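You operate a simulated robot arm through the tools that you are given. There is no shell and no other tool.

Carry out the task below with a simulated robot arm. There is one attempt and no reset: what you move stays moved.

TASK
Switch to manual, test the lamps, then run the lift down and up.

Only the result counts: the job must be done as asked and must still hold three seconds after the hand-in. Knocking over, shifting, dropping, spilling or breaking anything else fails it.

THE ROBOT
A 7-joint arm with a two-finger parallel gripper, fixed in place. Base frame: the origin is on the floor under the middle of its stand, x ahead of it, y to its left, z up. Readings come in m, degrees, newtons and seconds.
With the tool pointing down near the work surface it reaches from about 0.42 to 0.9 m from the base axis. Its first joint turns from -143.0 to 143.0 degrees. Payload 3 kg.
The TCP is the grasp point between the finger pads, 0.03 m short of the fingertips. In the tool frame z runs along the fingers and y along their closing line. The gripper opens to 0.094 m. The fingers are 0.028 m wide and 0.01 m thick; the gripper's body (0.05 by 0.096 m) begins 0.055 m behind the TCP.
Orientation is that of the tool frame in the base frame, as a unit quaternion [w, x, y, z]. With the fingers straight down and closing along the base's y, the tool's x points along the base's -x, its y along +y and its z along -z.

THE INTERFACE
- The arm moves only by the tool drive_tool. Its argument "series" is a list that holds one entry, the list of rows, each a list of 7 numbers: the shift along the tool's x, y, z in m, then the turn, a rotation vector about the tool's x, y, z in degrees, then the gripper command, from -1 (shut) to 1 (fully open), values between in proportion. In form: [[[x, y, z, rx, ry, rz, gripper], ...]]. A call has 1 to 20 rows; each row shifts and turns the commanded pose from where the row before left it, along the tool's axes as they then stand. Each row takes 0.2 s and may step no farther than 0.05 m and 8.6 degrees from the row before; otherwise, or with a gripper value out of range, the whole call is refused. A pose out of reach is approached as far as the arm can. The call stops where the force on the tool passes 40 N (or 10 N more than at its start, if that is more) or the arm is blocked; 0.2 s more then pass. The fingers move at their own pace (about 0.072 m/s each) and stop on an object; they squeeze with about 25 N. The grip force told is the motor's: it shows also when the fingers shut on nothing. Time passes only in rows, and 0.2 s behind the last, so rows that do not move let the fingers close. The reply holds the time, the measured pose of the TCP, the force on the tool along the base axes, the opening and the grip force, in the units named above and with some noise, with the torque about the TCP (base axes, N m) and any sound that the robot's microphone picked up.
- Cameras (640 x 400 px; columns grow to the right, rows downward): "scene" is fixed at [0.219, 0.5009, 1.2493]; the picture's right is [-0.67, -0.75, 0.00], its down [-0.34, 0.30, -0.89] and it looks along [0.67, -0.59, -0.45] (base axes); focal length 342 px, centre (320, 200). "wrist" rides on the gripper at [0.076, 0.014, -0.102] in the tool frame; the picture's right is [-0.18, 0.98, 0.00], its down [-0.75, -0.14, -0.64] and it looks along [-0.63, -0.12, 0.77] (tool axes); focal length 243 px, centre (320, 200). There is no depth. A picture from a camera that has moved, and an enlarged one, comes with that camera's place and axes in the base frame and with its lens.
- capture(camera): a new picture of that camera. The clock stands still meanwhile.
- close_up(camera, box): a new picture of the part [left, top, right, bottom] of that camera's present view, enlarged. The clock stands still meanwhile.
- sign_off(): hands the job in; it is judged then, once.

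Places have to be worked out from the pictures, the camera data and where the tool is seen. Open the gripper and draw the arm clear of the work before you hand the job in, unless the task says otherwise.

The tools are called as a command line: name --argument value ..., lists and objects as JSON in quotes. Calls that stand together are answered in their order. drive_tool: Moves the arm, as the interface text tells. Its arguments: {"type":"object","properties":{"series":{"type":"array"}},"required":["series"]} The other tools are called the same way: capture (camera) takes a picture; close_up (camera, box) takes an enlarged picture of a part of a camera's view; sign_off () hands the job in.

At the start:

```text
clock: 0.0
position: [0.5195, -0.1097, 0.9945]
ee_rot: [0.0, 0.0, 1.0, 0.0]
wrist_force: [0.7, -0.2, 0.5]
ft_torque: [0.02, -0.03, -0.01]
grip_width: 0.094
grip_force: 0.0
```

scene: 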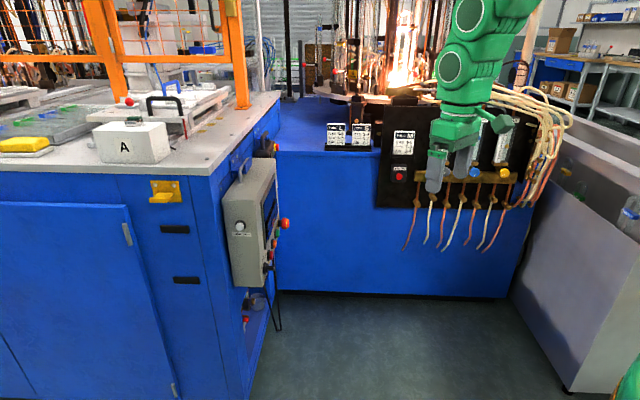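
wrist: 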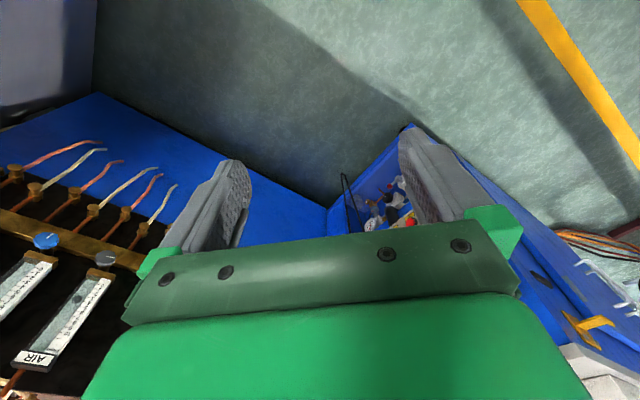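

The scene shows a machine with a control box on the side of a left cabinet and some small panels on the blue bench. I'll look closer at these to find the controls.

close_up --camera "scene" --box '[200, 130, 320, 320]'

close_up --camera "scene" --box '[310, 90, 550, 240]'

close_up --camera "scene" --box '[0, 60, 290, 240]'

```text
2.11 times, centred on (260, 225) of scene
camera zoom: at [0.219, 0.5009, 1.2493], right [-0.67, -0.75, 0.0], down [-0.34, 0.3, -0.89], along [0.67, -0.59, -0.45], focal length 719 px, centre (446, 147)
```

zoom: 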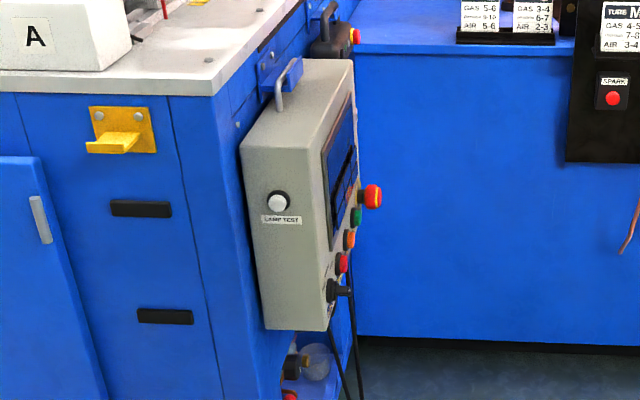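

```text
2.67 times, centred on (430, 165) of scene
camera zoom: at [0.219, 0.5009, 1.2493], right [-0.67, -0.75, 0.0], down [-0.34, 0.3, -0.89], along [0.67, -0.59, -0.45], focal length 911 px, centre (27, 293)
```

zoom: 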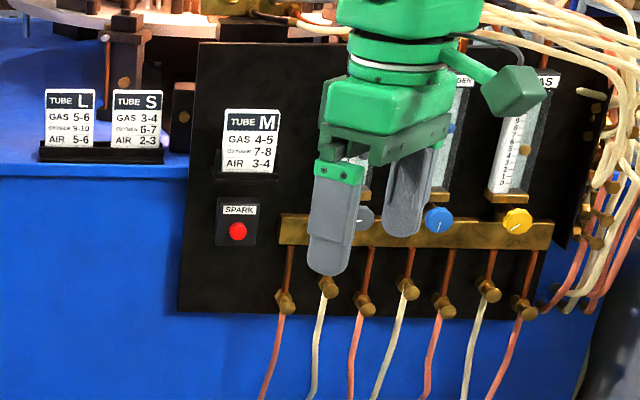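

```text
2.21 times, centred on (145, 150) of scene
camera zoom: at [0.219, 0.5009, 1.2493], right [-0.67, -0.75, 0.0], down [-0.34, 0.3, -0.89], along [0.67, -0.59, -0.45], focal length 754 px, centre (706, 310)
```

zoom: 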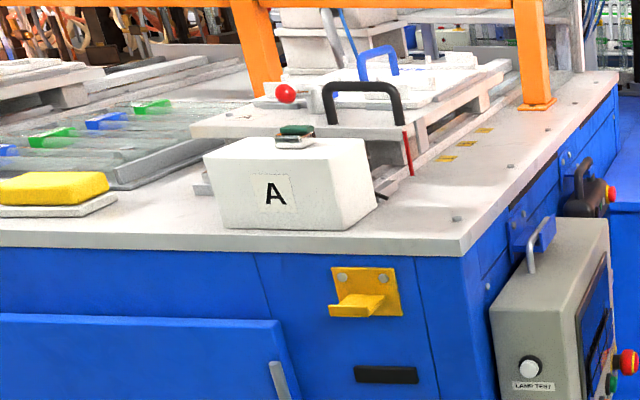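

The grey control box hangs on the left cabinet, with its screen and buttons facing roughly base (-0.7,-0.7) and the LAMP TEST button on its side facing the scene camera. I'll yaw the tool about 45° and tilt it up so that the wrist camera can see the front panel.

drive_tool --series '[[[0, 0, 0, 0, 0, -7.5, 1], [0, 0, 0, 0, 0, -7.5, 1], [0, 0, 0, 0, 0, -7.5, 1], [0, 0, 0, 0, 0, -7.5, 1], [0, 0, 0, 0, 0, -7.5, 1], [0, 0, 0, 0, 0, -7.5, 1], [0, 0, 0, 0, -7.5, 0, 1], [0, 0, 0, 0, -7.5, 0, 1], [0, 0, 0, 0, -7.5, 0, 1], [0, 0, 0, 0, -7.5, 0, 1]]]'

capture --camera "wrist"

capture --camera "scene"

```text
clock: 2.2
position: [0.5205, -0.1102, 0.9941]
ee_rot: [0.24, -0.37, 0.892, 0.1]
wrist_force: [0.6, -0.4, -0.3]
ft_torque: [-0.05, -0.03, -0.01]
grip_width: 0.0943
grip_force: 0.0
```

```text
taken
camera wrist: at [0.4277, -0.1825, 1.0442], right [-0.58, 0.81, 0.09], down [0.33, 0.13, 0.93], along [0.74, 0.58, -0.35], focal length 243 px, centre (320, 200)
```

wrist: 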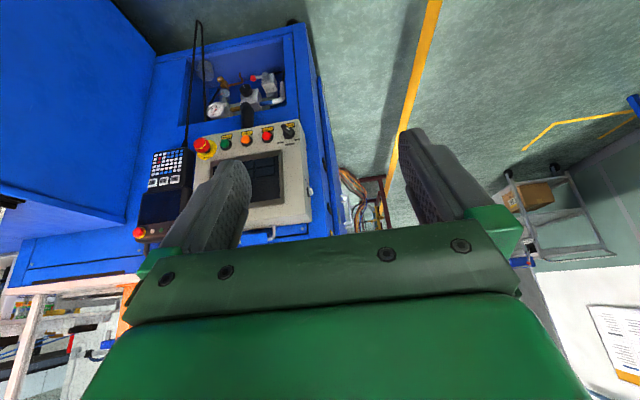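

```text
taken
```

scene: 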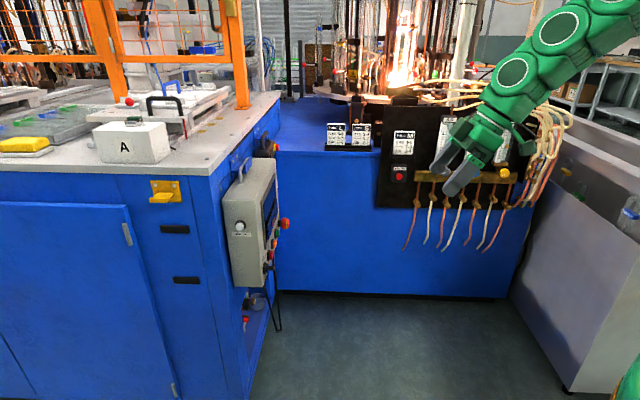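

The panel is visible upside-down in the wrist view. I'll enlarge it to read the labels.

close_up --camera "wrist" --box '[180, 90, 330, 240]'

close_up --camera "wrist" --box '[190, 110, 310, 170]'

close_up --camera "wrist" --box '[120, 130, 220, 250]'

```text
2.67 times, centred on (255, 165) of wrist
camera zoom: at [0.4277, -0.1825, 1.0442], right [-0.58, 0.81, 0.09], down [0.33, 0.13, 0.93], along [0.74, 0.58, -0.35], focal length 647 px, centre (493, 293)
```

zoom: 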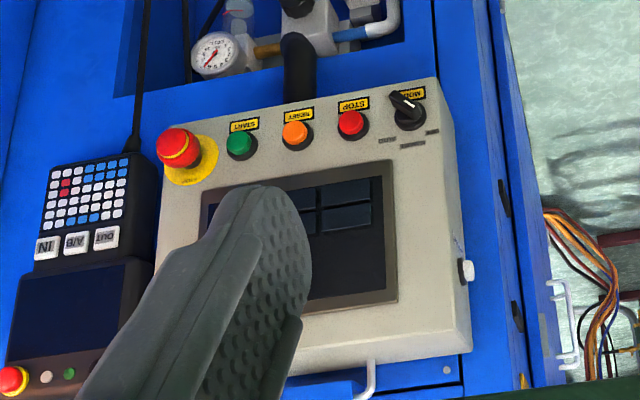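

```text
5.33 times, centred on (250, 140) of wrist
camera zoom: at [0.4277, -0.1825, 1.0442], right [-0.58, 0.81, 0.09], down [0.33, 0.13, 0.93], along [0.74, 0.58, -0.35], focal length 1294 px, centre (693, 520)
```

zoom: 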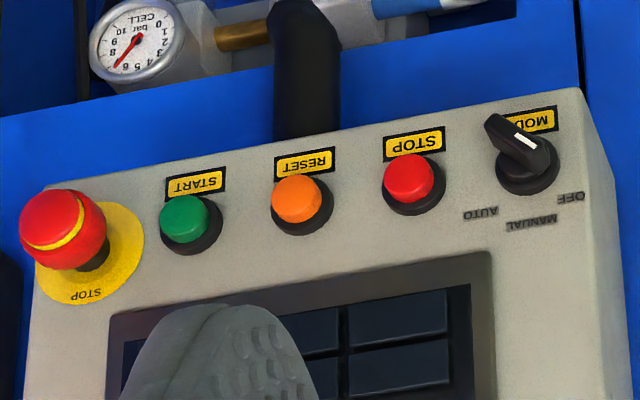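

```text
3.33 times, centred on (170, 190) of wrist
camera zoom: at [0.4277, -0.1825, 1.0442], right [-0.58, 0.81, 0.09], down [0.33, 0.13, 0.93], along [0.74, 0.58, -0.35], focal length 809 px, centre (820, 233)
```

zoom: 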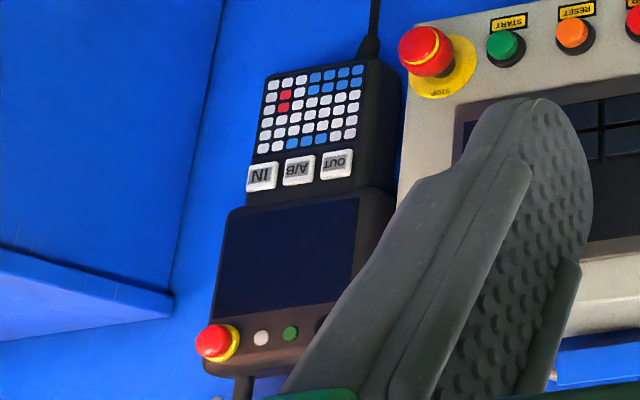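

The mode selector reads OFF/MANUAL/AUTO, and I triangulate it to about (0.90, 0.10, 0.64), with LAMP TEST near (0.91, 0.16, 0.80). The touch screen may carry the lift controls, so I'll move closer and sideways to see it between the fingers.

drive_tool --series '[[[-0.0133, -0.0317, 0.0269, 0, 0, 0, 1], [-0.0133, -0.0317, 0.0269, 0, 0, 0, 1], [-0.0133, -0.0317, 0.0269, 0, 0, 0, 1], [-0.0133, -0.0317, 0.0269, 0, 0, 0, 1], [-0.0133, -0.0317, 0.0269, 0, 0, 0, 1], [-0.0133, -0.0317, 0.0269, 0, 0, 0, 1], [0, 0, 0, 0, -7.5, 0, 1], [0, 0, 0, 0, -7.5, 0, 1], [0, 0, 0, 0, 0, 0, 1]]]'

capture --camera "wrist"

capture --camera "scene"

```text
clock: 4.2
position: [0.7602, -0.1377, 0.8936]
ee_rot: [0.354, -0.354, 0.853, 0.147]
wrist_force: [1.0, 0.1, -0.7]
ft_torque: [0.0, -0.02, -0.01]
grip_width: 0.0941
grip_force: 0.1
```

```text
taken
camera wrist: at [0.6617, -0.2175, 0.9122], right [-0.6, 0.79, 0.13], down [0.16, -0.04, 0.99], along [0.78, 0.62, -0.1], focal length 243 px, centre (320, 200)
```

wrist: 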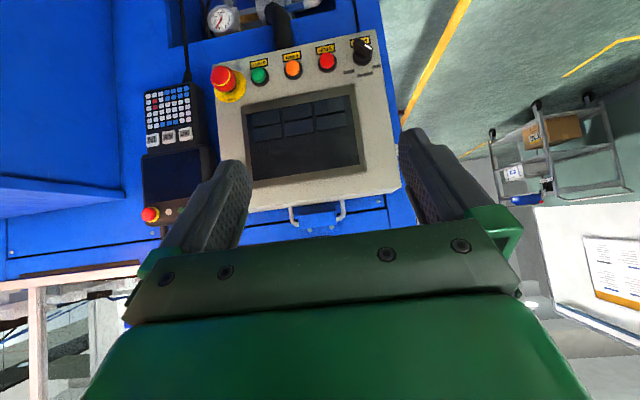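

```text
taken
```

scene: 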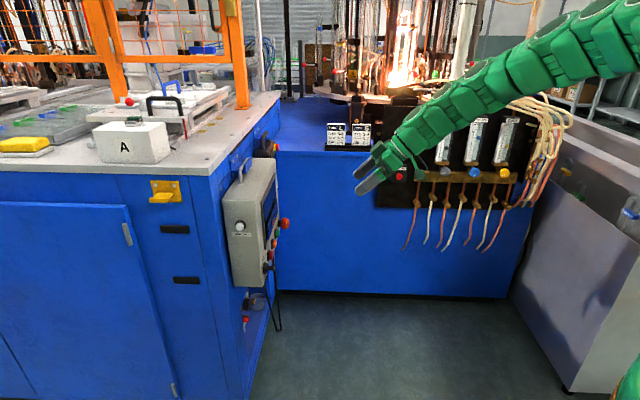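

Now the whole panel is visible between the fingers. I'll enlarge the screen and selector.

close_up --camera "wrist" --box '[230, 80, 380, 190]'

close_up --camera "wrist" --box '[310, 20, 400, 90]'

close_up --camera "wrist" --box '[135, 70, 225, 230]'

```text
3.64 times, centred on (305, 135) of wrist
camera zoom: at [0.6617, -0.2175, 0.9122], right [-0.6, 0.79, 0.13], down [0.16, -0.04, 0.99], along [0.78, 0.62, -0.1], focal length 882 px, centre (374, 436)
```

zoom: 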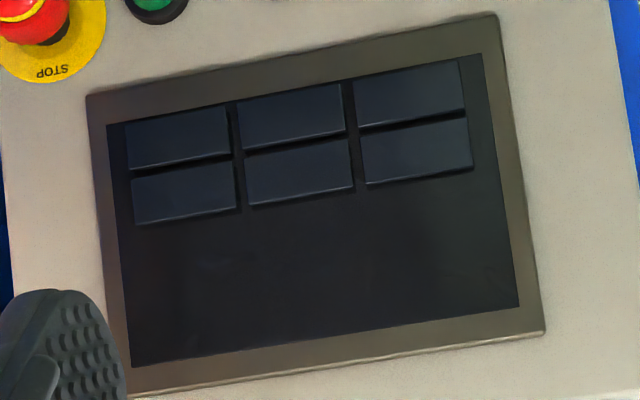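

```text
5.71 times, centred on (355, 55) of wrist
camera zoom: at [0.6617, -0.2175, 0.9122], right [-0.6, 0.79, 0.13], down [0.16, -0.04, 0.99], along [0.78, 0.62, -0.1], focal length 1386 px, centre (120, 1029)
```

zoom: 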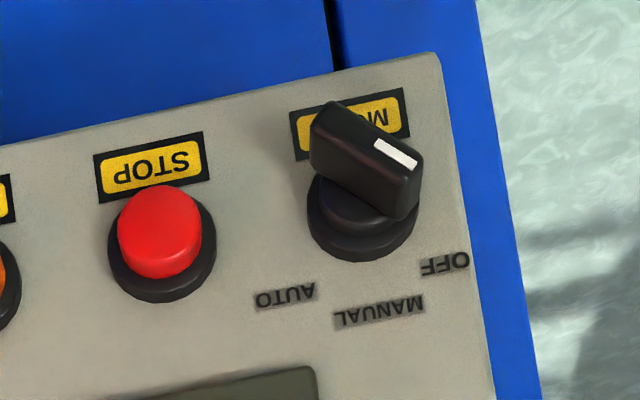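

```text
2.50 times, centred on (180, 150) of wrist
camera zoom: at [0.6617, -0.2175, 0.9122], right [-0.6, 0.79, 0.13], down [0.16, -0.04, 0.99], along [0.78, 0.62, -0.1], focal length 606 px, centre (670, 325)
```

zoom: 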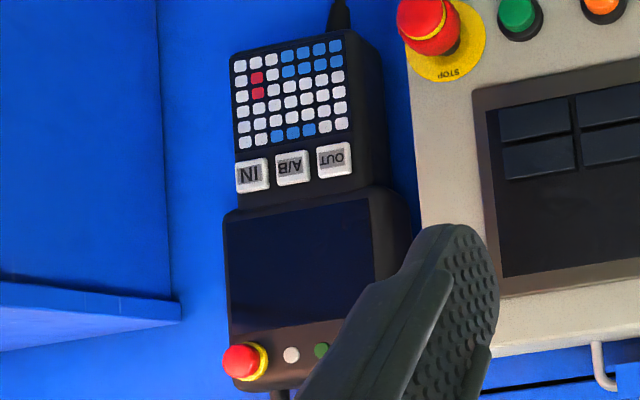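

The screen has six tiles at its lower edge, blank while the selector is at OFF. The panel plane comes out near x+y≈1.0, and I'll enlarge the knob further to fix its axis and handle height.

close_up --camera "wrist" --box '[340, 25, 388, 70]'

close_up --camera "scene" --box '[215, 200, 300, 290]'

```text
8.89 times, centred on (364, 48) of wrist
camera zoom: at [0.6617, -0.2175, 0.9122], right [-0.6, 0.79, 0.13], down [0.16, -0.04, 0.99], along [0.78, 0.62, -0.1], focal length 2157 px, centre (-71, 1556)
```

zoom: 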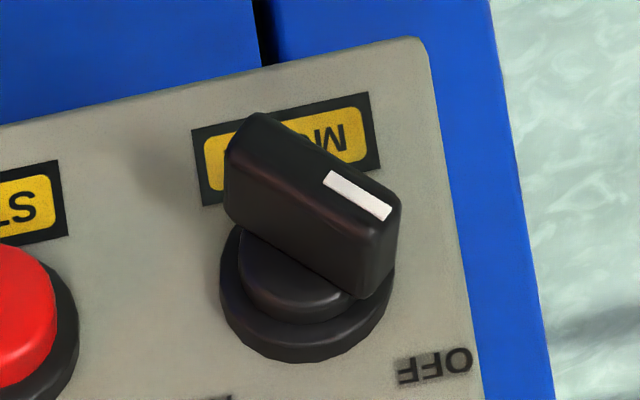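

```text
4.44 times, centred on (258, 245) of scene
camera zoom: at [0.219, 0.5009, 1.2493], right [-0.67, -0.75, 0.0], down [-0.34, 0.3, -0.89], along [0.67, -0.59, -0.45], focal length 1518 px, centre (598, 0)
```

zoom: 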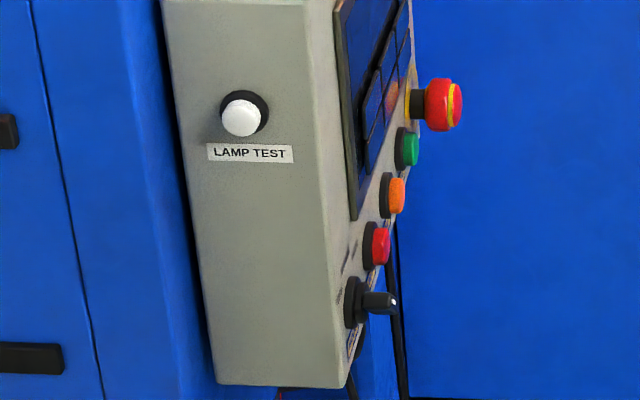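

The knob base is about 0.032 m across with its handle pointing at OFF (up-left facing the panel), its top about 0.03 m off the panel, axis near (0.901, 0.099, 0.645). I'll level the tool, roll it -45° to straddle the handle, and part-close the fingers, still away from the panel.

drive_tool --series '[[[0, 0, 0, 0, -7.5, 0, -0.15], [0, 0, 0, 0, -7.5, 0, -0.15], [0, 0, 0, 0, -7.5, 0, -0.15], [0, 0, 0, 0, -7.5, 0, -0.15], [0, 0, 0, 0, -7.5, 0, -0.15], [0, 0, 0, 0, -7.5, 0, -0.15], [0, 0, 0, 0, 0, -7.5, -0.15], [0, 0, 0, 0, 0, -7.5, -0.15], [0, 0, 0, 0, 0, -7.5, -0.15], [0, 0, 0, 0, 0, -7.5, -0.15], [0, 0, 0, 0, 0, -7.5, -0.15], [0, 0, 0, 0, 0, -7.5, -0.15], [0, 0, 0, 0, 0, 0, -0.15]]]'

capture --camera "scene"

capture --camera "wrist"

```text
clock: 7.0
position: [0.8279, -0.1874, 0.9173]
ee_rot: [0.707, -0.501, 0.5, 0.004]
wrist_force: [0.7, -0.3, -0.2]
ft_torque: [0.0, 0.0, 0.01]
grip_width: 0.0402
grip_force: 0.2
out of reach, approached as far as the arm can: row 10, 11, 12
```

```text
taken
```

scene: 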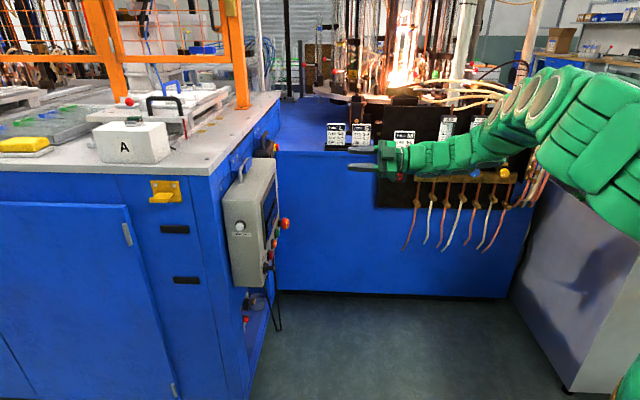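

```text
taken
camera wrist: at [0.787, -0.2895, 0.854], right [-0.59, 0.58, -0.56], down [-0.76, -0.15, 0.64], along [0.28, 0.8, 0.53], focal length 243 px, centre (320, 200)
```

wrist: 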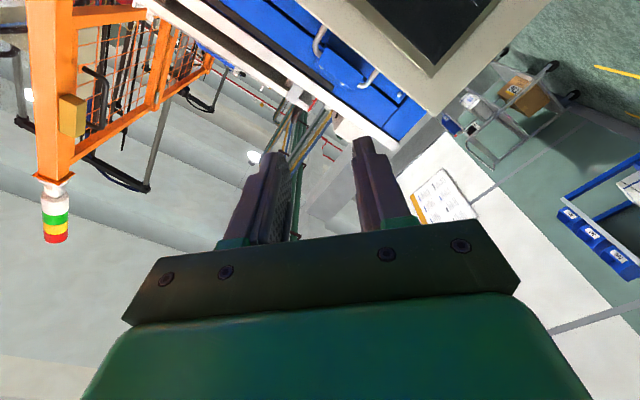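

The roll was reached but the TCP was pushed about 0.09 m aside, so a joint limit likely bites at this sideways spot. I'll move toward a point in front of the knob while still about 0.2 m off the panel and see whether the pose is reachable there.

drive_tool --series '[[[0.02138, 0.0372, 0.00833, 0, 0, 0, -0.15], [0.02138, 0.0372, 0.00833, 0, 0, 0, -0.15], [0.02138, 0.0372, 0.00833, 0, 0, 0, -0.15], [0.02138, 0.0372, 0.00833, 0, 0, 0, -0.15], [0.02138, 0.0372, 0.00833, 0, 0, 0, -0.15], [0.02138, 0.0372, 0.00833, 0, 0, 0, -0.15], [0, 0, 0, 0, 0, 0, -0.15], [0, 0, 0, 0, 0, 0, -0.15]]]'

capture --camera "scene"

capture --camera "wrist"

```text
clock: 8.8
position: [0.8539, -0.1232, 0.7114]
ee_rot: [0.704, -0.5, 0.504, 0.006]
wrist_force: [-0.6, 0.6, -0.1]
ft_torque: [0.02, -0.02, 0.01]
grip_width: 0.0399
grip_force: 0.1
out of reach, approached as far as the arm can: row 1, 2, 5, 6
```

```text
taken
```

scene: 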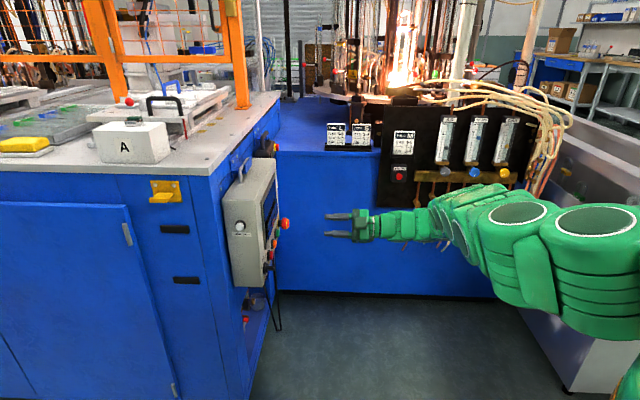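

```text
taken
camera wrist: at [0.8134, -0.2264, 0.6485], right [-0.59, 0.58, -0.55], down [-0.75, -0.15, 0.64], along [0.29, 0.8, 0.53], focal length 243 px, centre (320, 200)
```

wrist: 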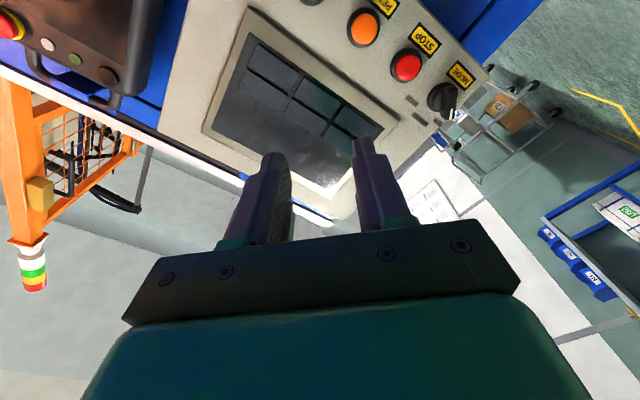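

The -45° roll stays at a joint limit here. A better plan: keep the roll at 0 and let the closing finger pads themselves turn the handle upright (MANUAL). I'll roll back to zero here and check where the pose settles.

drive_tool --series '[[[0, 0, 0, 0, 0, 7.5, -0.15], [0, 0, 0, 0, 0, 7.5, -0.15], [0, 0, 0, 0, 0, 7.5, -0.15], [0, 0, 0, 0, 0, 7.5, -0.15], [0, 0, 0, 0, 0, 7.5, -0.15], [0, 0, 0, 0, 0, 7.5, -0.15], [0, 0, 0, 0, 0, 0, -0.15], [0, 0, 0, 0, 0, 0, -0.15]]]'

capture --camera "scene"

capture --camera "wrist"

```text
clock: 10.6
position: [0.8553, -0.1237, 0.7114]
ee_rot: [0.653, -0.271, 0.653, 0.272]
wrist_force: [-0.2, -0.6, 0.9]
ft_torque: [0.0, -0.01, 0.01]
grip_width: 0.0399
grip_force: 0.0
```

```text
taken
```

scene: 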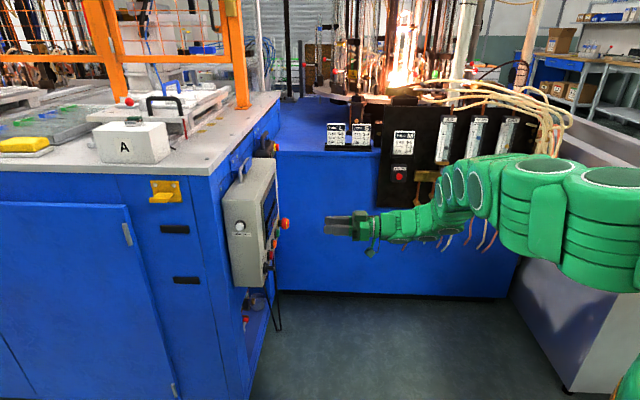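

```text
taken
camera wrist: at [0.7726, -0.1856, 0.6366], right [-0.7, 0.69, 0.18], down [-0.35, -0.55, 0.75], along [0.63, 0.46, 0.63], focal length 243 px, centre (320, 200)
```

wrist: 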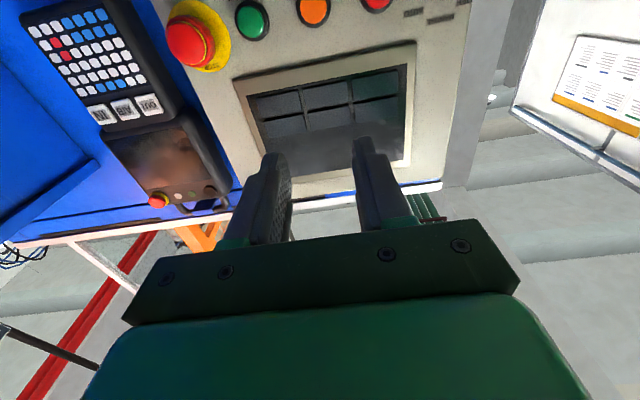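

The command follows the reached pose, so TCP is now (0.855, -0.124, 0.711) with roll 0 and no limit reported. I'll shift left and down to sit in front of the knob at about 0.12 m from the panel with the fingers ~0.05 m apart.

drive_tool --series '[[[0.0166, 0.0312, 0.0175, 0, 0, 0, 0.06], [0.0166, 0.0312, 0.0175, 0, 0, 0, 0.06], [0.0166, 0.0312, 0.0175, 0, 0, 0, 0.06], [0.0166, 0.0312, 0.0175, 0, 0, 0, 0.06], [0, 0, 0, 0, 0, 0, 0.06]]]'

capture --camera "scene"

capture --camera "wrist"

```text
clock: 11.8
position: [0.8163, 0.0148, 0.6421]
ee_rot: [0.653, -0.27, 0.653, 0.27]
wrist_force: [-0.1, 0.8, 0.4]
ft_torque: [-0.02, 0.03, 0.04]
grip_width: 0.0498
grip_force: 0.1
```

```text
taken
```

scene: 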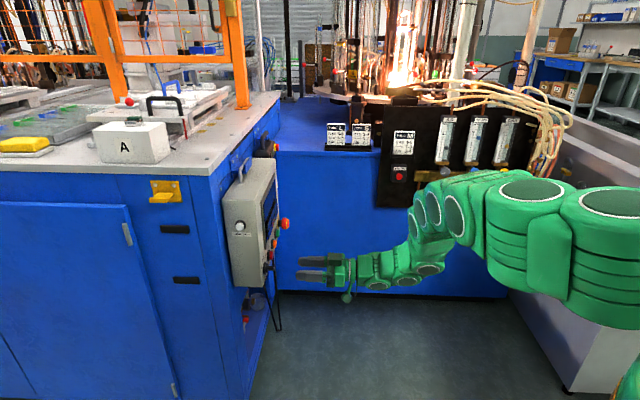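

```text
taken
camera wrist: at [0.7338, -0.0471, 0.5685], right [-0.7, 0.69, 0.18], down [-0.35, -0.55, 0.75], along [0.63, 0.46, 0.63], focal length 243 px, centre (320, 200)
```

wrist: 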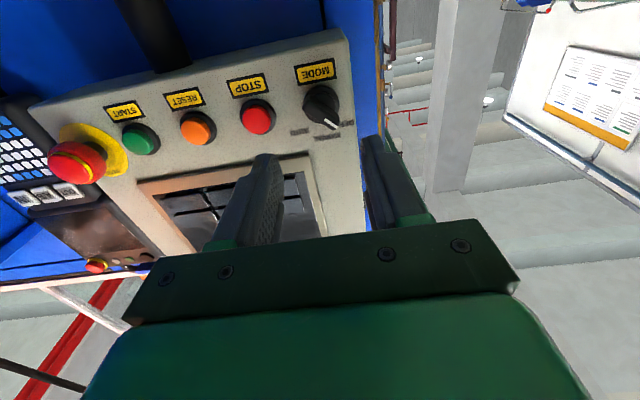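

The tool axis should project to about column 320, row 108 at the panel, and the knob appears right there. I'll enlarge to verify the alignment.

close_up --camera "wrist" --box '[280, 70, 370, 140]'

close_up --camera "scene" --box '[230, 220, 360, 310]'

```text
5.71 times, centred on (325, 105) of wrist
camera zoom: at [0.7338, -0.0471, 0.5685], right [-0.7, 0.69, 0.18], down [-0.35, -0.55, 0.75], along [0.63, 0.46, 0.63], focal length 1386 px, centre (291, 743)
```

zoom: 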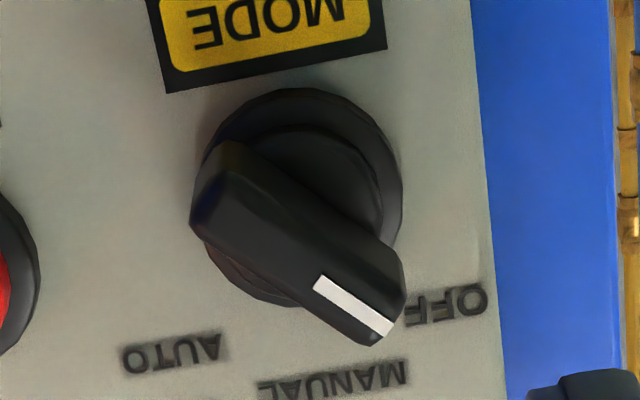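

```text
4.44 times, centred on (295, 265) of scene
camera zoom: at [0.219, 0.5009, 1.2493], right [-0.67, -0.75, 0.0], down [-0.34, 0.3, -0.89], along [0.67, -0.59, -0.45], focal length 1518 px, centre (431, -89)
```

zoom: 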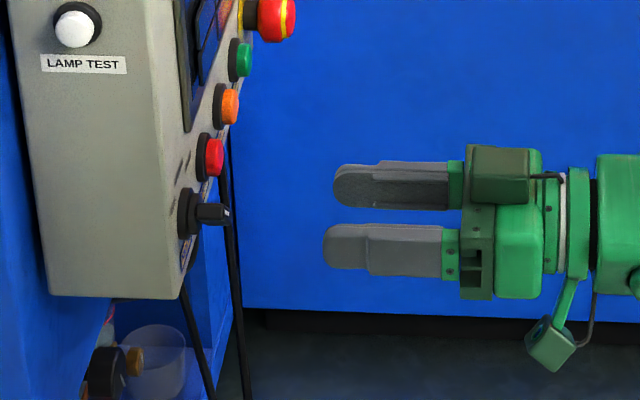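

The views triangulate the knob axis to u≈-0.566, z≈0.641, so the tool is aligned within about 2 mm, with the panel about 0.121 m ahead of the TCP. I'll advance 0.074 m so that the open fingertips straddle the handle.

drive_tool --series '[[[0, 0, 0.02, 0, 0, 0, 0.06], [0, 0, 0.02, 0, 0, 0, 0.06], [0, 0, 0.02, 0, 0, 0, 0.06], [0, 0, 0.014, 0, 0, 0, 0.06], [0, 0, 0, 0, 0, 0, 0.06]]]'

close_up --camera "wrist" --box '[240, 40, 420, 180]'

close_up --camera "scene" --box '[215, 210, 345, 310]'

```text
clock: 13.0
position: [0.8677, 0.0679, 0.6458]
ee_rot: [0.653, -0.271, 0.653, 0.271]
wrist_force: [0.0, 1.0, -0.2]
ft_torque: [-0.02, 0.04, 0.0]
grip_width: 0.0499
grip_force: 0.0
```

```text
2.86 times, centred on (330, 110) of wrist
camera zoom: at [0.7865, 0.0051, 0.57], right [-0.7, 0.69, 0.18], down [-0.35, -0.55, 0.75], along [0.62, 0.46, 0.63], focal length 693 px, centre (291, 457)
```

zoom: 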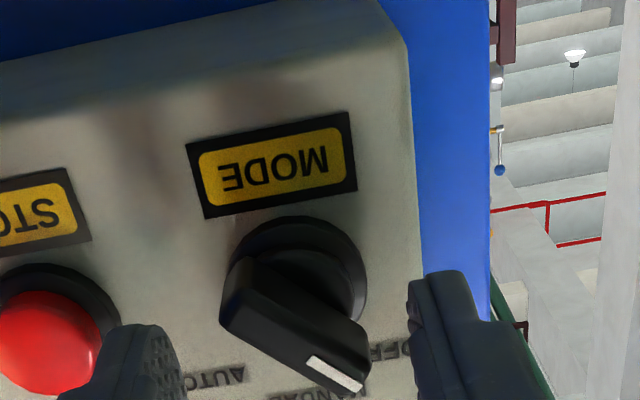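

```text
4.00 times, centred on (280, 260) of scene
camera zoom: at [0.219, 0.5009, 1.2493], right [-0.67, -0.75, 0.0], down [-0.34, 0.3, -0.89], along [0.67, -0.59, -0.45], focal length 1366 px, centre (480, -40)
```

zoom: 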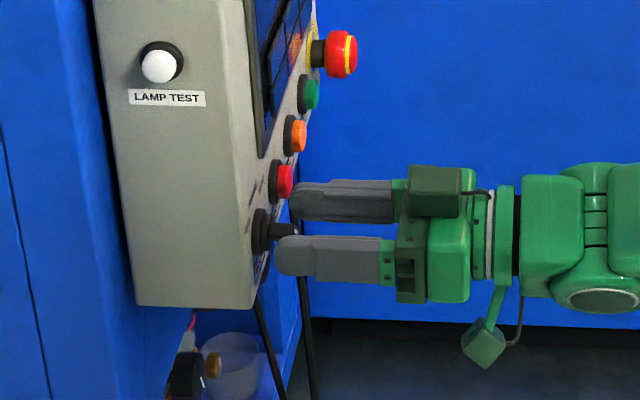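

The knob sits about 8 mm below the tool axis in this near view, though lateral centring is good to 1–2 mm. I'll shift down 8 mm before closing.

drive_tool --series '[[[0.004, 0, 0, 0, 0, 0, 0.06], [0.004, 0, 0, 0, 0, 0, 0.06], [0, 0, 0, 0, 0, 0, 0.06]]]'

close_up --camera "wrist" --box '[240, 40, 420, 180]'

close_up --camera "scene" --box '[240, 225, 320, 295]'

```text
clock: 13.8
position: [0.8688, 0.0666, 0.6375]
ee_rot: [0.653, -0.27, 0.654, 0.271]
wrist_force: [0.5, -0.6, 1.3]
ft_torque: [-0.01, 0.01, 0.02]
grip_width: 0.0501
grip_force: 0.0
```

```text
2.86 times, centred on (330, 110) of wrist
camera zoom: at [0.7859, 0.0047, 0.5619], right [-0.7, 0.69, 0.18], down [-0.35, -0.55, 0.75], along [0.63, 0.46, 0.63], focal length 693 px, centre (291, 457)
```

zoom: 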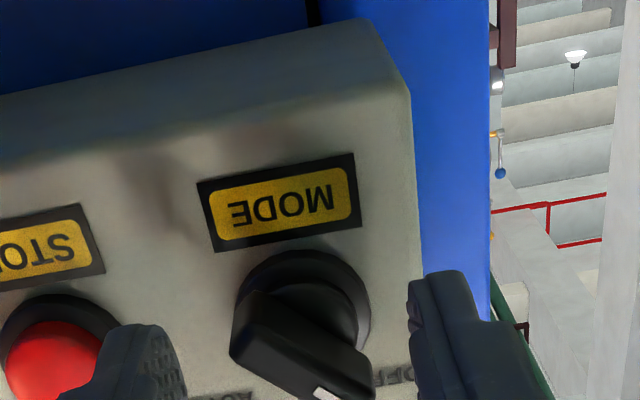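

```text
5.71 times, centred on (280, 260) of scene
camera zoom: at [0.219, 0.5009, 1.2493], right [-0.67, -0.75, 0.0], down [-0.34, 0.3, -0.89], along [0.67, -0.59, -0.45], focal length 1952 px, centre (549, -143)
```

zoom: 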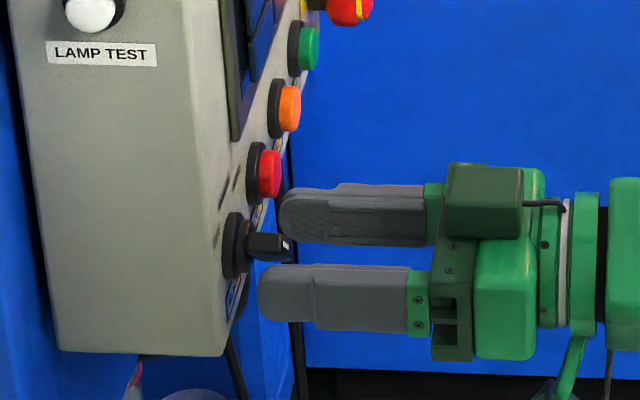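

The handle is now centred between the fingertips. I'll close the gripper so that the pads swing the handle upright to MANUAL.

drive_tool --series '[[[0, 0, 0, 0, 0, 0, -0.3], [0, 0, 0, 0, 0, 0, -0.5], [0, 0, 0, 0, 0, 0, -1], [0, 0, 0, 0, 0, 0, -1], [0, 0, 0, 0, 0, 0, -1]]]'

close_up --camera "wrist" --box '[240, 40, 420, 180]'

capture --camera "wrist"

close_up --camera "scene" --box '[240, 225, 320, 295]'

```text
clock: 15.0
position: [0.8669, 0.0673, 0.6372]
ee_rot: [0.653, -0.272, 0.653, 0.272]
wrist_force: [-36.0, 14.8, 7.1]
ft_torque: [0.49, -0.74, 0.83]
grip_width: 0.0107
grip_force: 44.0
```

```text
2.86 times, centred on (330, 110) of wrist
camera zoom: at [0.7854, 0.0061, 0.5619], right [-0.7, 0.69, 0.18], down [-0.35, -0.56, 0.75], along [0.62, 0.46, 0.63], focal length 693 px, centre (291, 457)
```

zoom: 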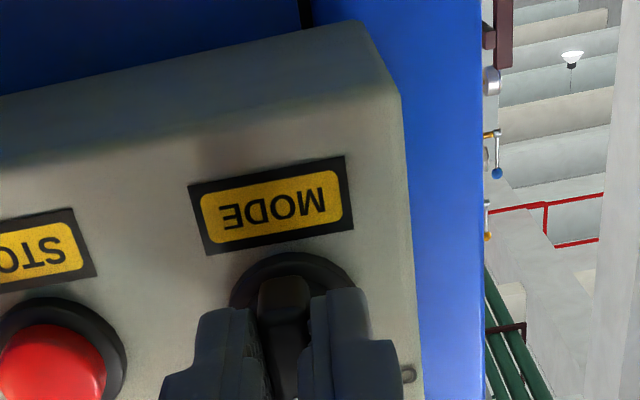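

```text
taken
camera wrist: at [0.7854, 0.0061, 0.5619], right [-0.7, 0.69, 0.18], down [-0.35, -0.56, 0.75], along [0.62, 0.46, 0.63], focal length 243 px, centre (320, 200)
```

wrist: 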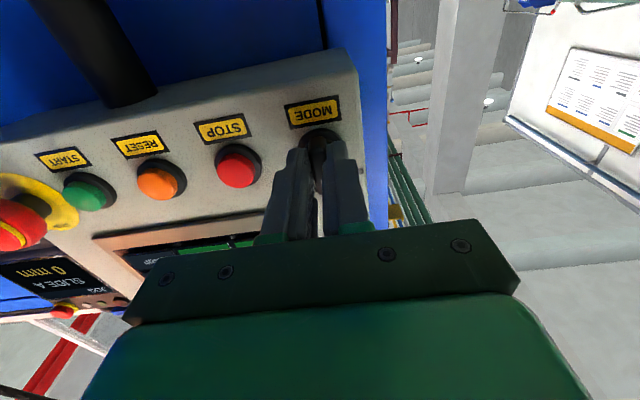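

```text
5.71 times, centred on (280, 260) of scene
camera zoom: at [0.219, 0.5009, 1.2493], right [-0.67, -0.75, 0.0], down [-0.34, 0.3, -0.89], along [0.67, -0.59, -0.45], focal length 1952 px, centre (549, -143)
```

zoom: 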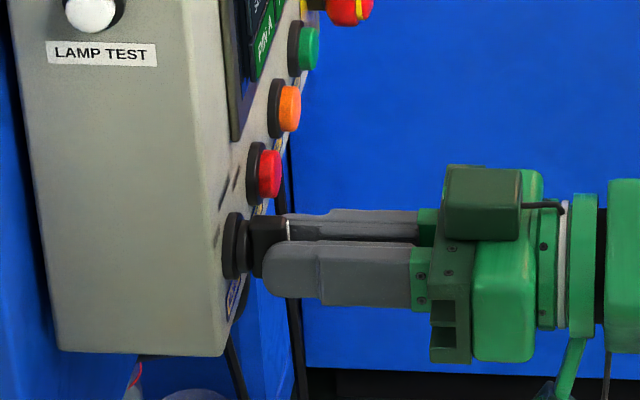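

The handle is upright and the screens have lit up. I'll open the fingers and back straight off, then check the selector and screen.

drive_tool --series '[[[0, 0, 0, 0, 0, 0, 0.06], [0, 0, 0, 0, 0, 0, 0.06], [0, 0, 0, 0, 0, 0, 0.06], [0, 0, -0.02, 0, 0, 0, 0.06], [0, 0, -0.03, 0, 0, 0, 0.06], [0, 0, -0.04, 0, 0, 0, 0.06], [0, 0, 0, 0, 0, 0, 0.06]]]'

capture --camera "wrist"

close_up --camera "wrist" --box '[120, 60, 370, 240]'

close_up --camera "scene" --box '[215, 180, 315, 290]'

```text
clock: 16.6
position: [0.8047, 0.0044, 0.6367]
ee_rot: [0.653, -0.271, 0.653, 0.271]
wrist_force: [0.2, 0.1, -0.3]
ft_torque: [0.02, 0.02, 0.01]
grip_width: 0.0495
grip_force: 0.1
```

```text
taken
camera wrist: at [0.7221, -0.0582, 0.5615], right [-0.7, 0.69, 0.18], down [-0.35, -0.55, 0.75], along [0.63, 0.46, 0.63], focal length 243 px, centre (320, 200)
```

wrist: 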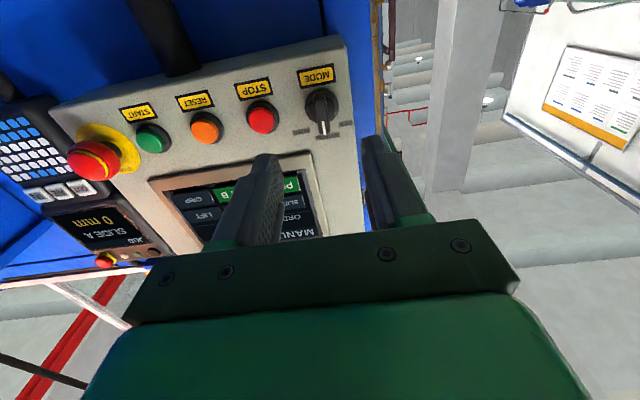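

```text
2.22 times, centred on (245, 150) of wrist
camera zoom: at [0.7221, -0.0582, 0.5615], right [-0.7, 0.69, 0.18], down [-0.35, -0.55, 0.75], along [0.63, 0.46, 0.63], focal length 539 px, centre (487, 311)
```

zoom: 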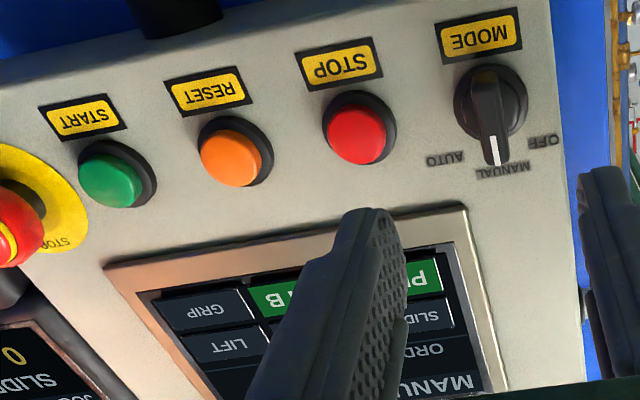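

```text
3.64 times, centred on (265, 235) of scene
camera zoom: at [0.219, 0.5009, 1.2493], right [-0.67, -0.75, 0.0], down [-0.34, 0.3, -0.89], along [0.67, -0.59, -0.45], focal length 1242 px, centre (520, 73)
```

zoom: 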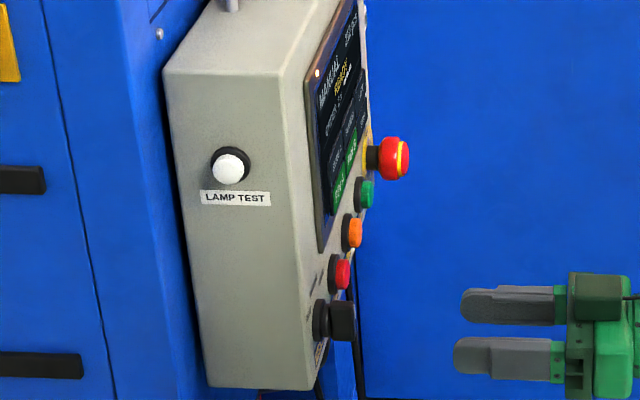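

The selector is at MANUAL and the screen shows tiles including LIFT. I'll back away and up to read the whole screen before pressing anything.

drive_tool --series '[[[0, 0, -0.04, 0, 0, 0, 1], [-0.036, -0.0099, -0.017, 0, 0, 0, 1], [-0.036, -0.0099, -0.017, 0, 0, 0, 1], [-0.036, -0.0099, -0.017, 0, 0, 0, 1], [-0.036, -0.0099, -0.017, 0, 0, 0, 1], [-0.036, -0.0099, -0.017, 0, 0, 0, 1], [-0.036, -0.0099, -0.017, 0, 0, 0, 1], [-0.036, -0.0099, 0, 0, 0, 0, 1], [0, 0, 0, 0, 7.5, 0, 1], [0, 0, 0, 0, 7.5, 0, 1], [0, 0, 0, 0, 7.5, 0, 1], [0, 0, 0, 0, 7.5, 0, 1], [0, 0, 0, 0, 7.5, 0, 1], [0, 0, 0, 0, 7.5, 0, 1], [0, 0, 0, 0, 0, 0, 1]]]'

capture --camera "wrist"

close_up --camera "wrist" --box '[230, 70, 390, 200]'

```text
clock: 19.8
position: [0.7525, -0.1464, 0.8873]
ee_rot: [0.353, -0.354, 0.854, 0.146]
wrist_force: [0.1, 0.1, -0.1]
ft_torque: [0.0, -0.04, 0.03]
grip_width: 0.0938
grip_force: 0.0
```

```text
taken
camera wrist: at [0.6545, -0.2256, 0.9087], right [-0.6, 0.79, 0.13], down [0.16, -0.04, 0.99], along [0.78, 0.62, -0.1], focal length 243 px, centre (320, 200)
```

wrist: 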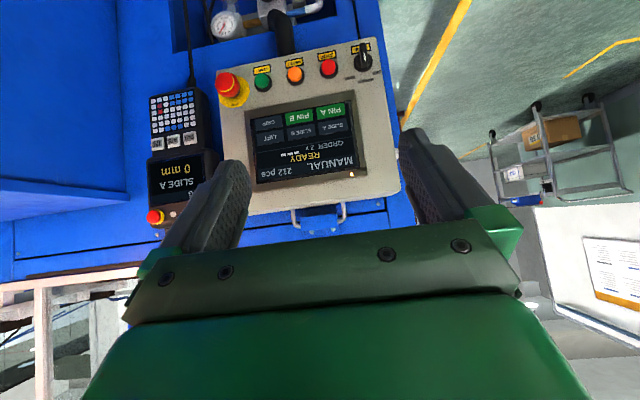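

```text
3.08 times, centred on (310, 135) of wrist
camera zoom: at [0.6545, -0.2256, 0.9087], right [-0.6, 0.79, 0.13], down [0.16, -0.04, 0.99], along [0.78, 0.62, -0.1], focal length 746 px, centre (351, 400)
```

zoom: 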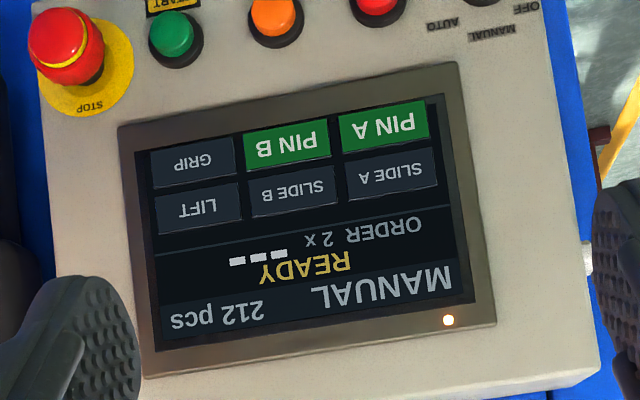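

The screen reads MANUAL/READY with tiles SLIDE A, SLIDE B, LIFT (upper row) and PIN A, PIN B, GRIP (lower row). Next is LAMP TEST, cap near (0.905, 0.160, 0.801) on the box's left side; I'll press it sideways with the closed fingers, starting by moving to a standby point left of the box.

drive_tool --series '[[[0, 0, 0, 0, -7.5, 0, -1], [0, 0, 0, 0, -7.5, 0, -1], [0, 0, 0, 0, -7.5, 0, -1], [0, 0, 0, 0, -7.5, 0, -1], [0, 0, 0, 0, -7.5, 0, -1], [0, 0, 0, 0, -7.5, 0, -1], [0.0145, 0.0293, 0.0286, 0, 0, 0, -1], [0.0145, 0.0293, 0.0286, 0, 0, 0, -1], [0.0145, 0.0293, 0.0286, 0, 0, 0, -1], [0.0145, 0.0293, 0.0286, 0, 0, 0, -1], [0.0145, 0.0293, 0.0286, 0, 0, 0, -1], [0.0145, 0.0293, 0.0286, 0, 0, 0, -1], [0, 0, 0, 0, 0, 0, -1]]]'

capture --camera "scene"

capture --camera "wrist"

```text
clock: 22.6
position: [0.7639, 0.0924, 0.8038]
ee_rot: [0.652, -0.272, 0.653, 0.274]
wrist_force: [-0.4, 0.6, 1.1]
ft_torque: [0.02, 0.02, 0.0]
grip_width: 0.0002
grip_force: 25.0
out of reach, approached as far as the arm can: row 12
```

```text
taken
```

scene: 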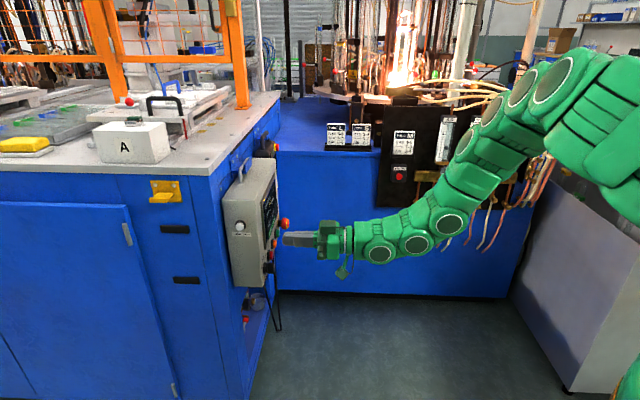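

```text
taken
camera wrist: at [0.6824, 0.0306, 0.7271], right [-0.7, 0.69, 0.19], down [-0.35, -0.56, 0.75], along [0.62, 0.46, 0.63], focal length 243 px, centre (320, 200)
```

wrist: 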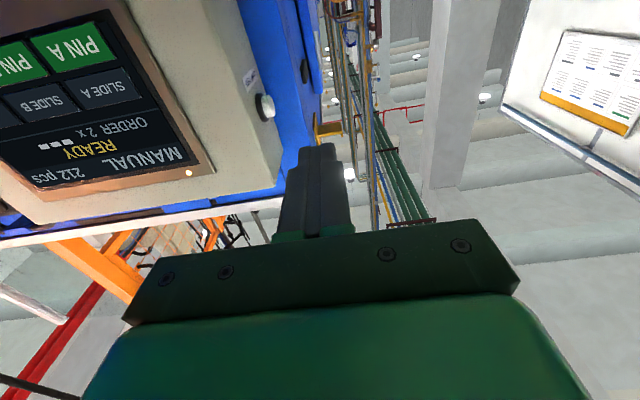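

TCP is at u≈-0.475, depth ≈0.606, and the LAMP TEST cap appears about 0.055 m to the right of the tool axis at the same height. I'll advance about 0.134 m so that the closed fingertips lie beside the cap.

drive_tool --series '[[[0, 0, 0.034, 0, 0, 0, -1], [0, 0, 0.034, 0, 0, 0, -1], [0, 0, 0.034, 0, 0, 0, -1], [0, 0, 0.032, 0, 0, 0, -1], [0, 0, 0, 0, 0, 0, -1]]]'

capture --camera "scene"

capture --camera "wrist"

close_up --camera "scene" --box '[200, 170, 330, 280]'

```text
clock: 23.8
position: [0.8586, 0.1895, 0.8018]
ee_rot: [0.654, -0.27, 0.653, 0.271]
wrist_force: [-0.8, 0.5, 0.0]
ft_torque: [-0.03, -0.01, -0.01]
grip_width: 0.0002
grip_force: 24.4
```

```text
taken
```

scene: 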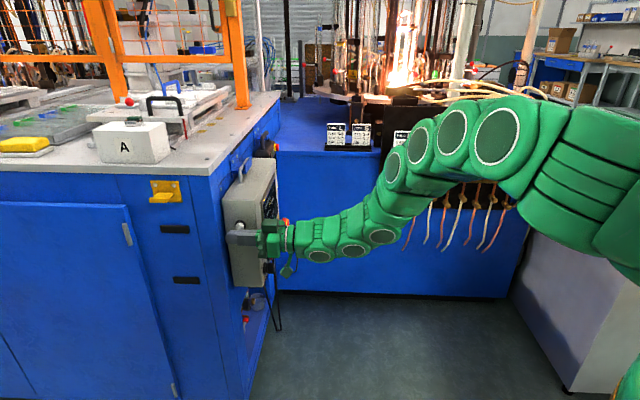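

```text
taken
camera wrist: at [0.7769, 0.1265, 0.7266], right [-0.7, 0.69, 0.18], down [-0.35, -0.55, 0.75], along [0.63, 0.46, 0.63], focal length 243 px, centre (320, 200)
```

wrist: 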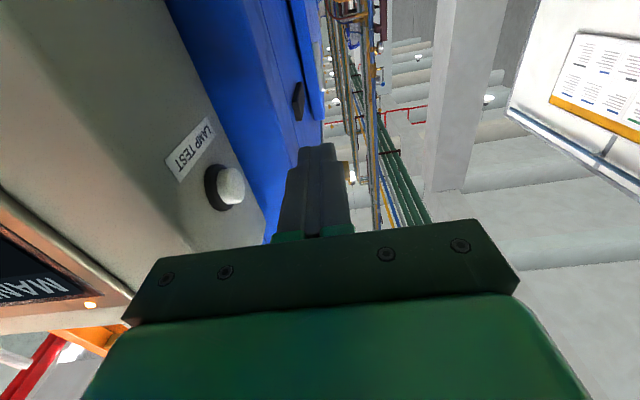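

```text
3.64 times, centred on (265, 225) of scene
camera zoom: at [0.219, 0.5009, 1.2493], right [-0.67, -0.75, 0.0], down [-0.34, 0.3, -0.89], along [0.67, -0.59, -0.45], focal length 1242 px, centre (520, 109)
```

zoom: 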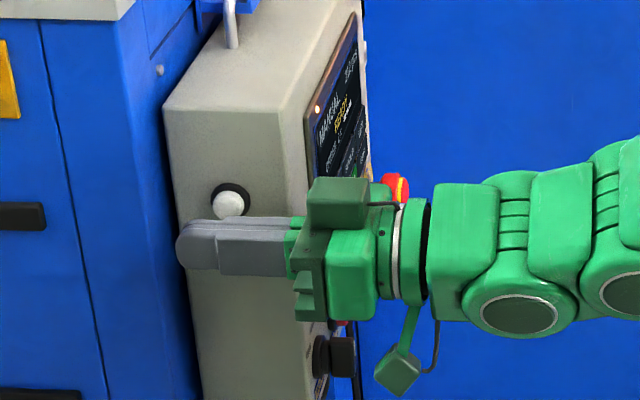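

The cap lies at tool offset (0, -0.054, +0.012), i.e. right beside the fingertip at the right height. I'll slide right 0.038 m to just short of contact, then creep.

drive_tool --series '[[[0, -0.019, 0, 0, 0, 0, -1], [0, -0.019, 0, 0, 0, 0, -1], [0, 0, 0, 0, 0, 0, -1]]]'

capture --camera "wrist"

close_up --camera "scene" --box '[200, 170, 330, 280]'

```text
clock: 24.6
position: [0.8865, 0.1606, 0.8021]
ee_rot: [0.652, -0.271, 0.654, 0.271]
wrist_force: [-0.7, 0.4, -0.6]
ft_torque: [-0.03, 0.02, -0.02]
grip_width: 0.0
grip_force: 25.0
```

```text
taken
camera wrist: at [0.8045, 0.099, 0.7256], right [-0.7, 0.69, 0.18], down [-0.35, -0.55, 0.75], along [0.63, 0.46, 0.63], focal length 243 px, centre (320, 200)
```

wrist: 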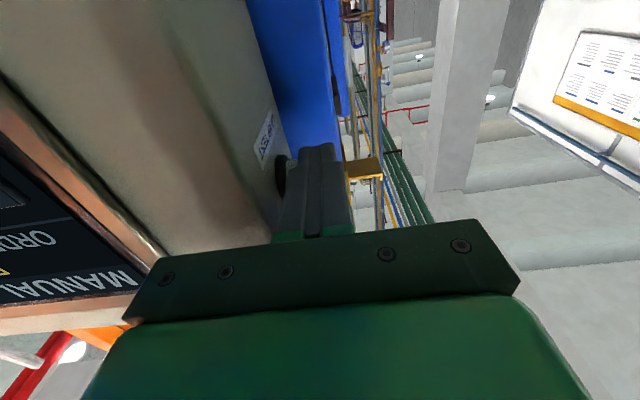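

```text
3.64 times, centred on (265, 225) of scene
camera zoom: at [0.219, 0.5009, 1.2493], right [-0.67, -0.75, 0.0], down [-0.34, 0.3, -0.89], along [0.67, -0.59, -0.45], focal length 1242 px, centre (520, 109)
```

zoom: 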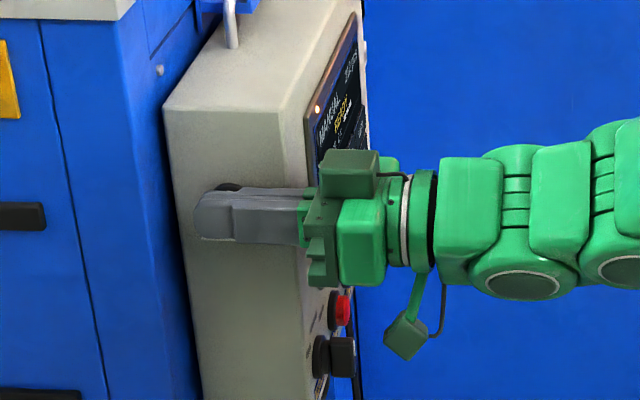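

The finger is nearly touching the cap with no contact force yet. I'll creep in a few millimetres.

drive_tool --series '[[[0, -0.003, 0, 0, 0, 0, -1], [0, -0.003, 0, 0, 0, 0, -1], [0, -0.003, 0, 0, 0, 0, -1]]]'

close_up --camera "scene" --box '[200, 170, 330, 280]'

capture --camera "wrist"

```text
clock: 25.3
position: [0.8896, 0.1586, 0.8016]
ee_rot: [0.652, -0.272, 0.653, 0.273]
wrist_force: [-13.3, -1.0, 4.4]
ft_torque: [-0.02, -0.03, -0.09]
grip_width: 0.0001
grip_force: 24.7
heard: click
stopped in row 3: the force on the tool passed its limit at 49 N (the readings are from after the stop); the commanded pose is now the measured one
```

```text
3.64 times, centred on (265, 225) of scene
camera zoom: at [0.219, 0.5009, 1.2493], right [-0.67, -0.75, 0.0], down [-0.34, 0.3, -0.89], along [0.67, -0.59, -0.45], focal length 1242 px, centre (520, 109)
```

zoom: 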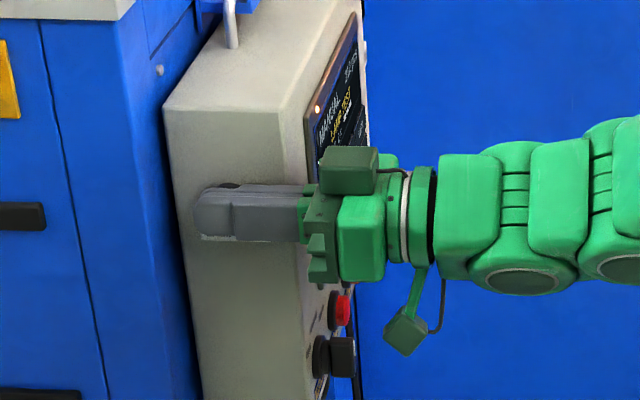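

```text
taken
camera wrist: at [0.8079, 0.0967, 0.7259], right [-0.7, 0.69, 0.19], down [-0.35, -0.56, 0.75], along [0.62, 0.46, 0.63], focal length 243 px, centre (320, 200)
```

wrist: 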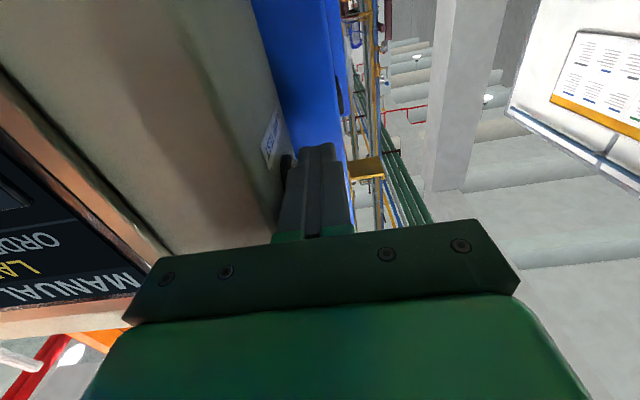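

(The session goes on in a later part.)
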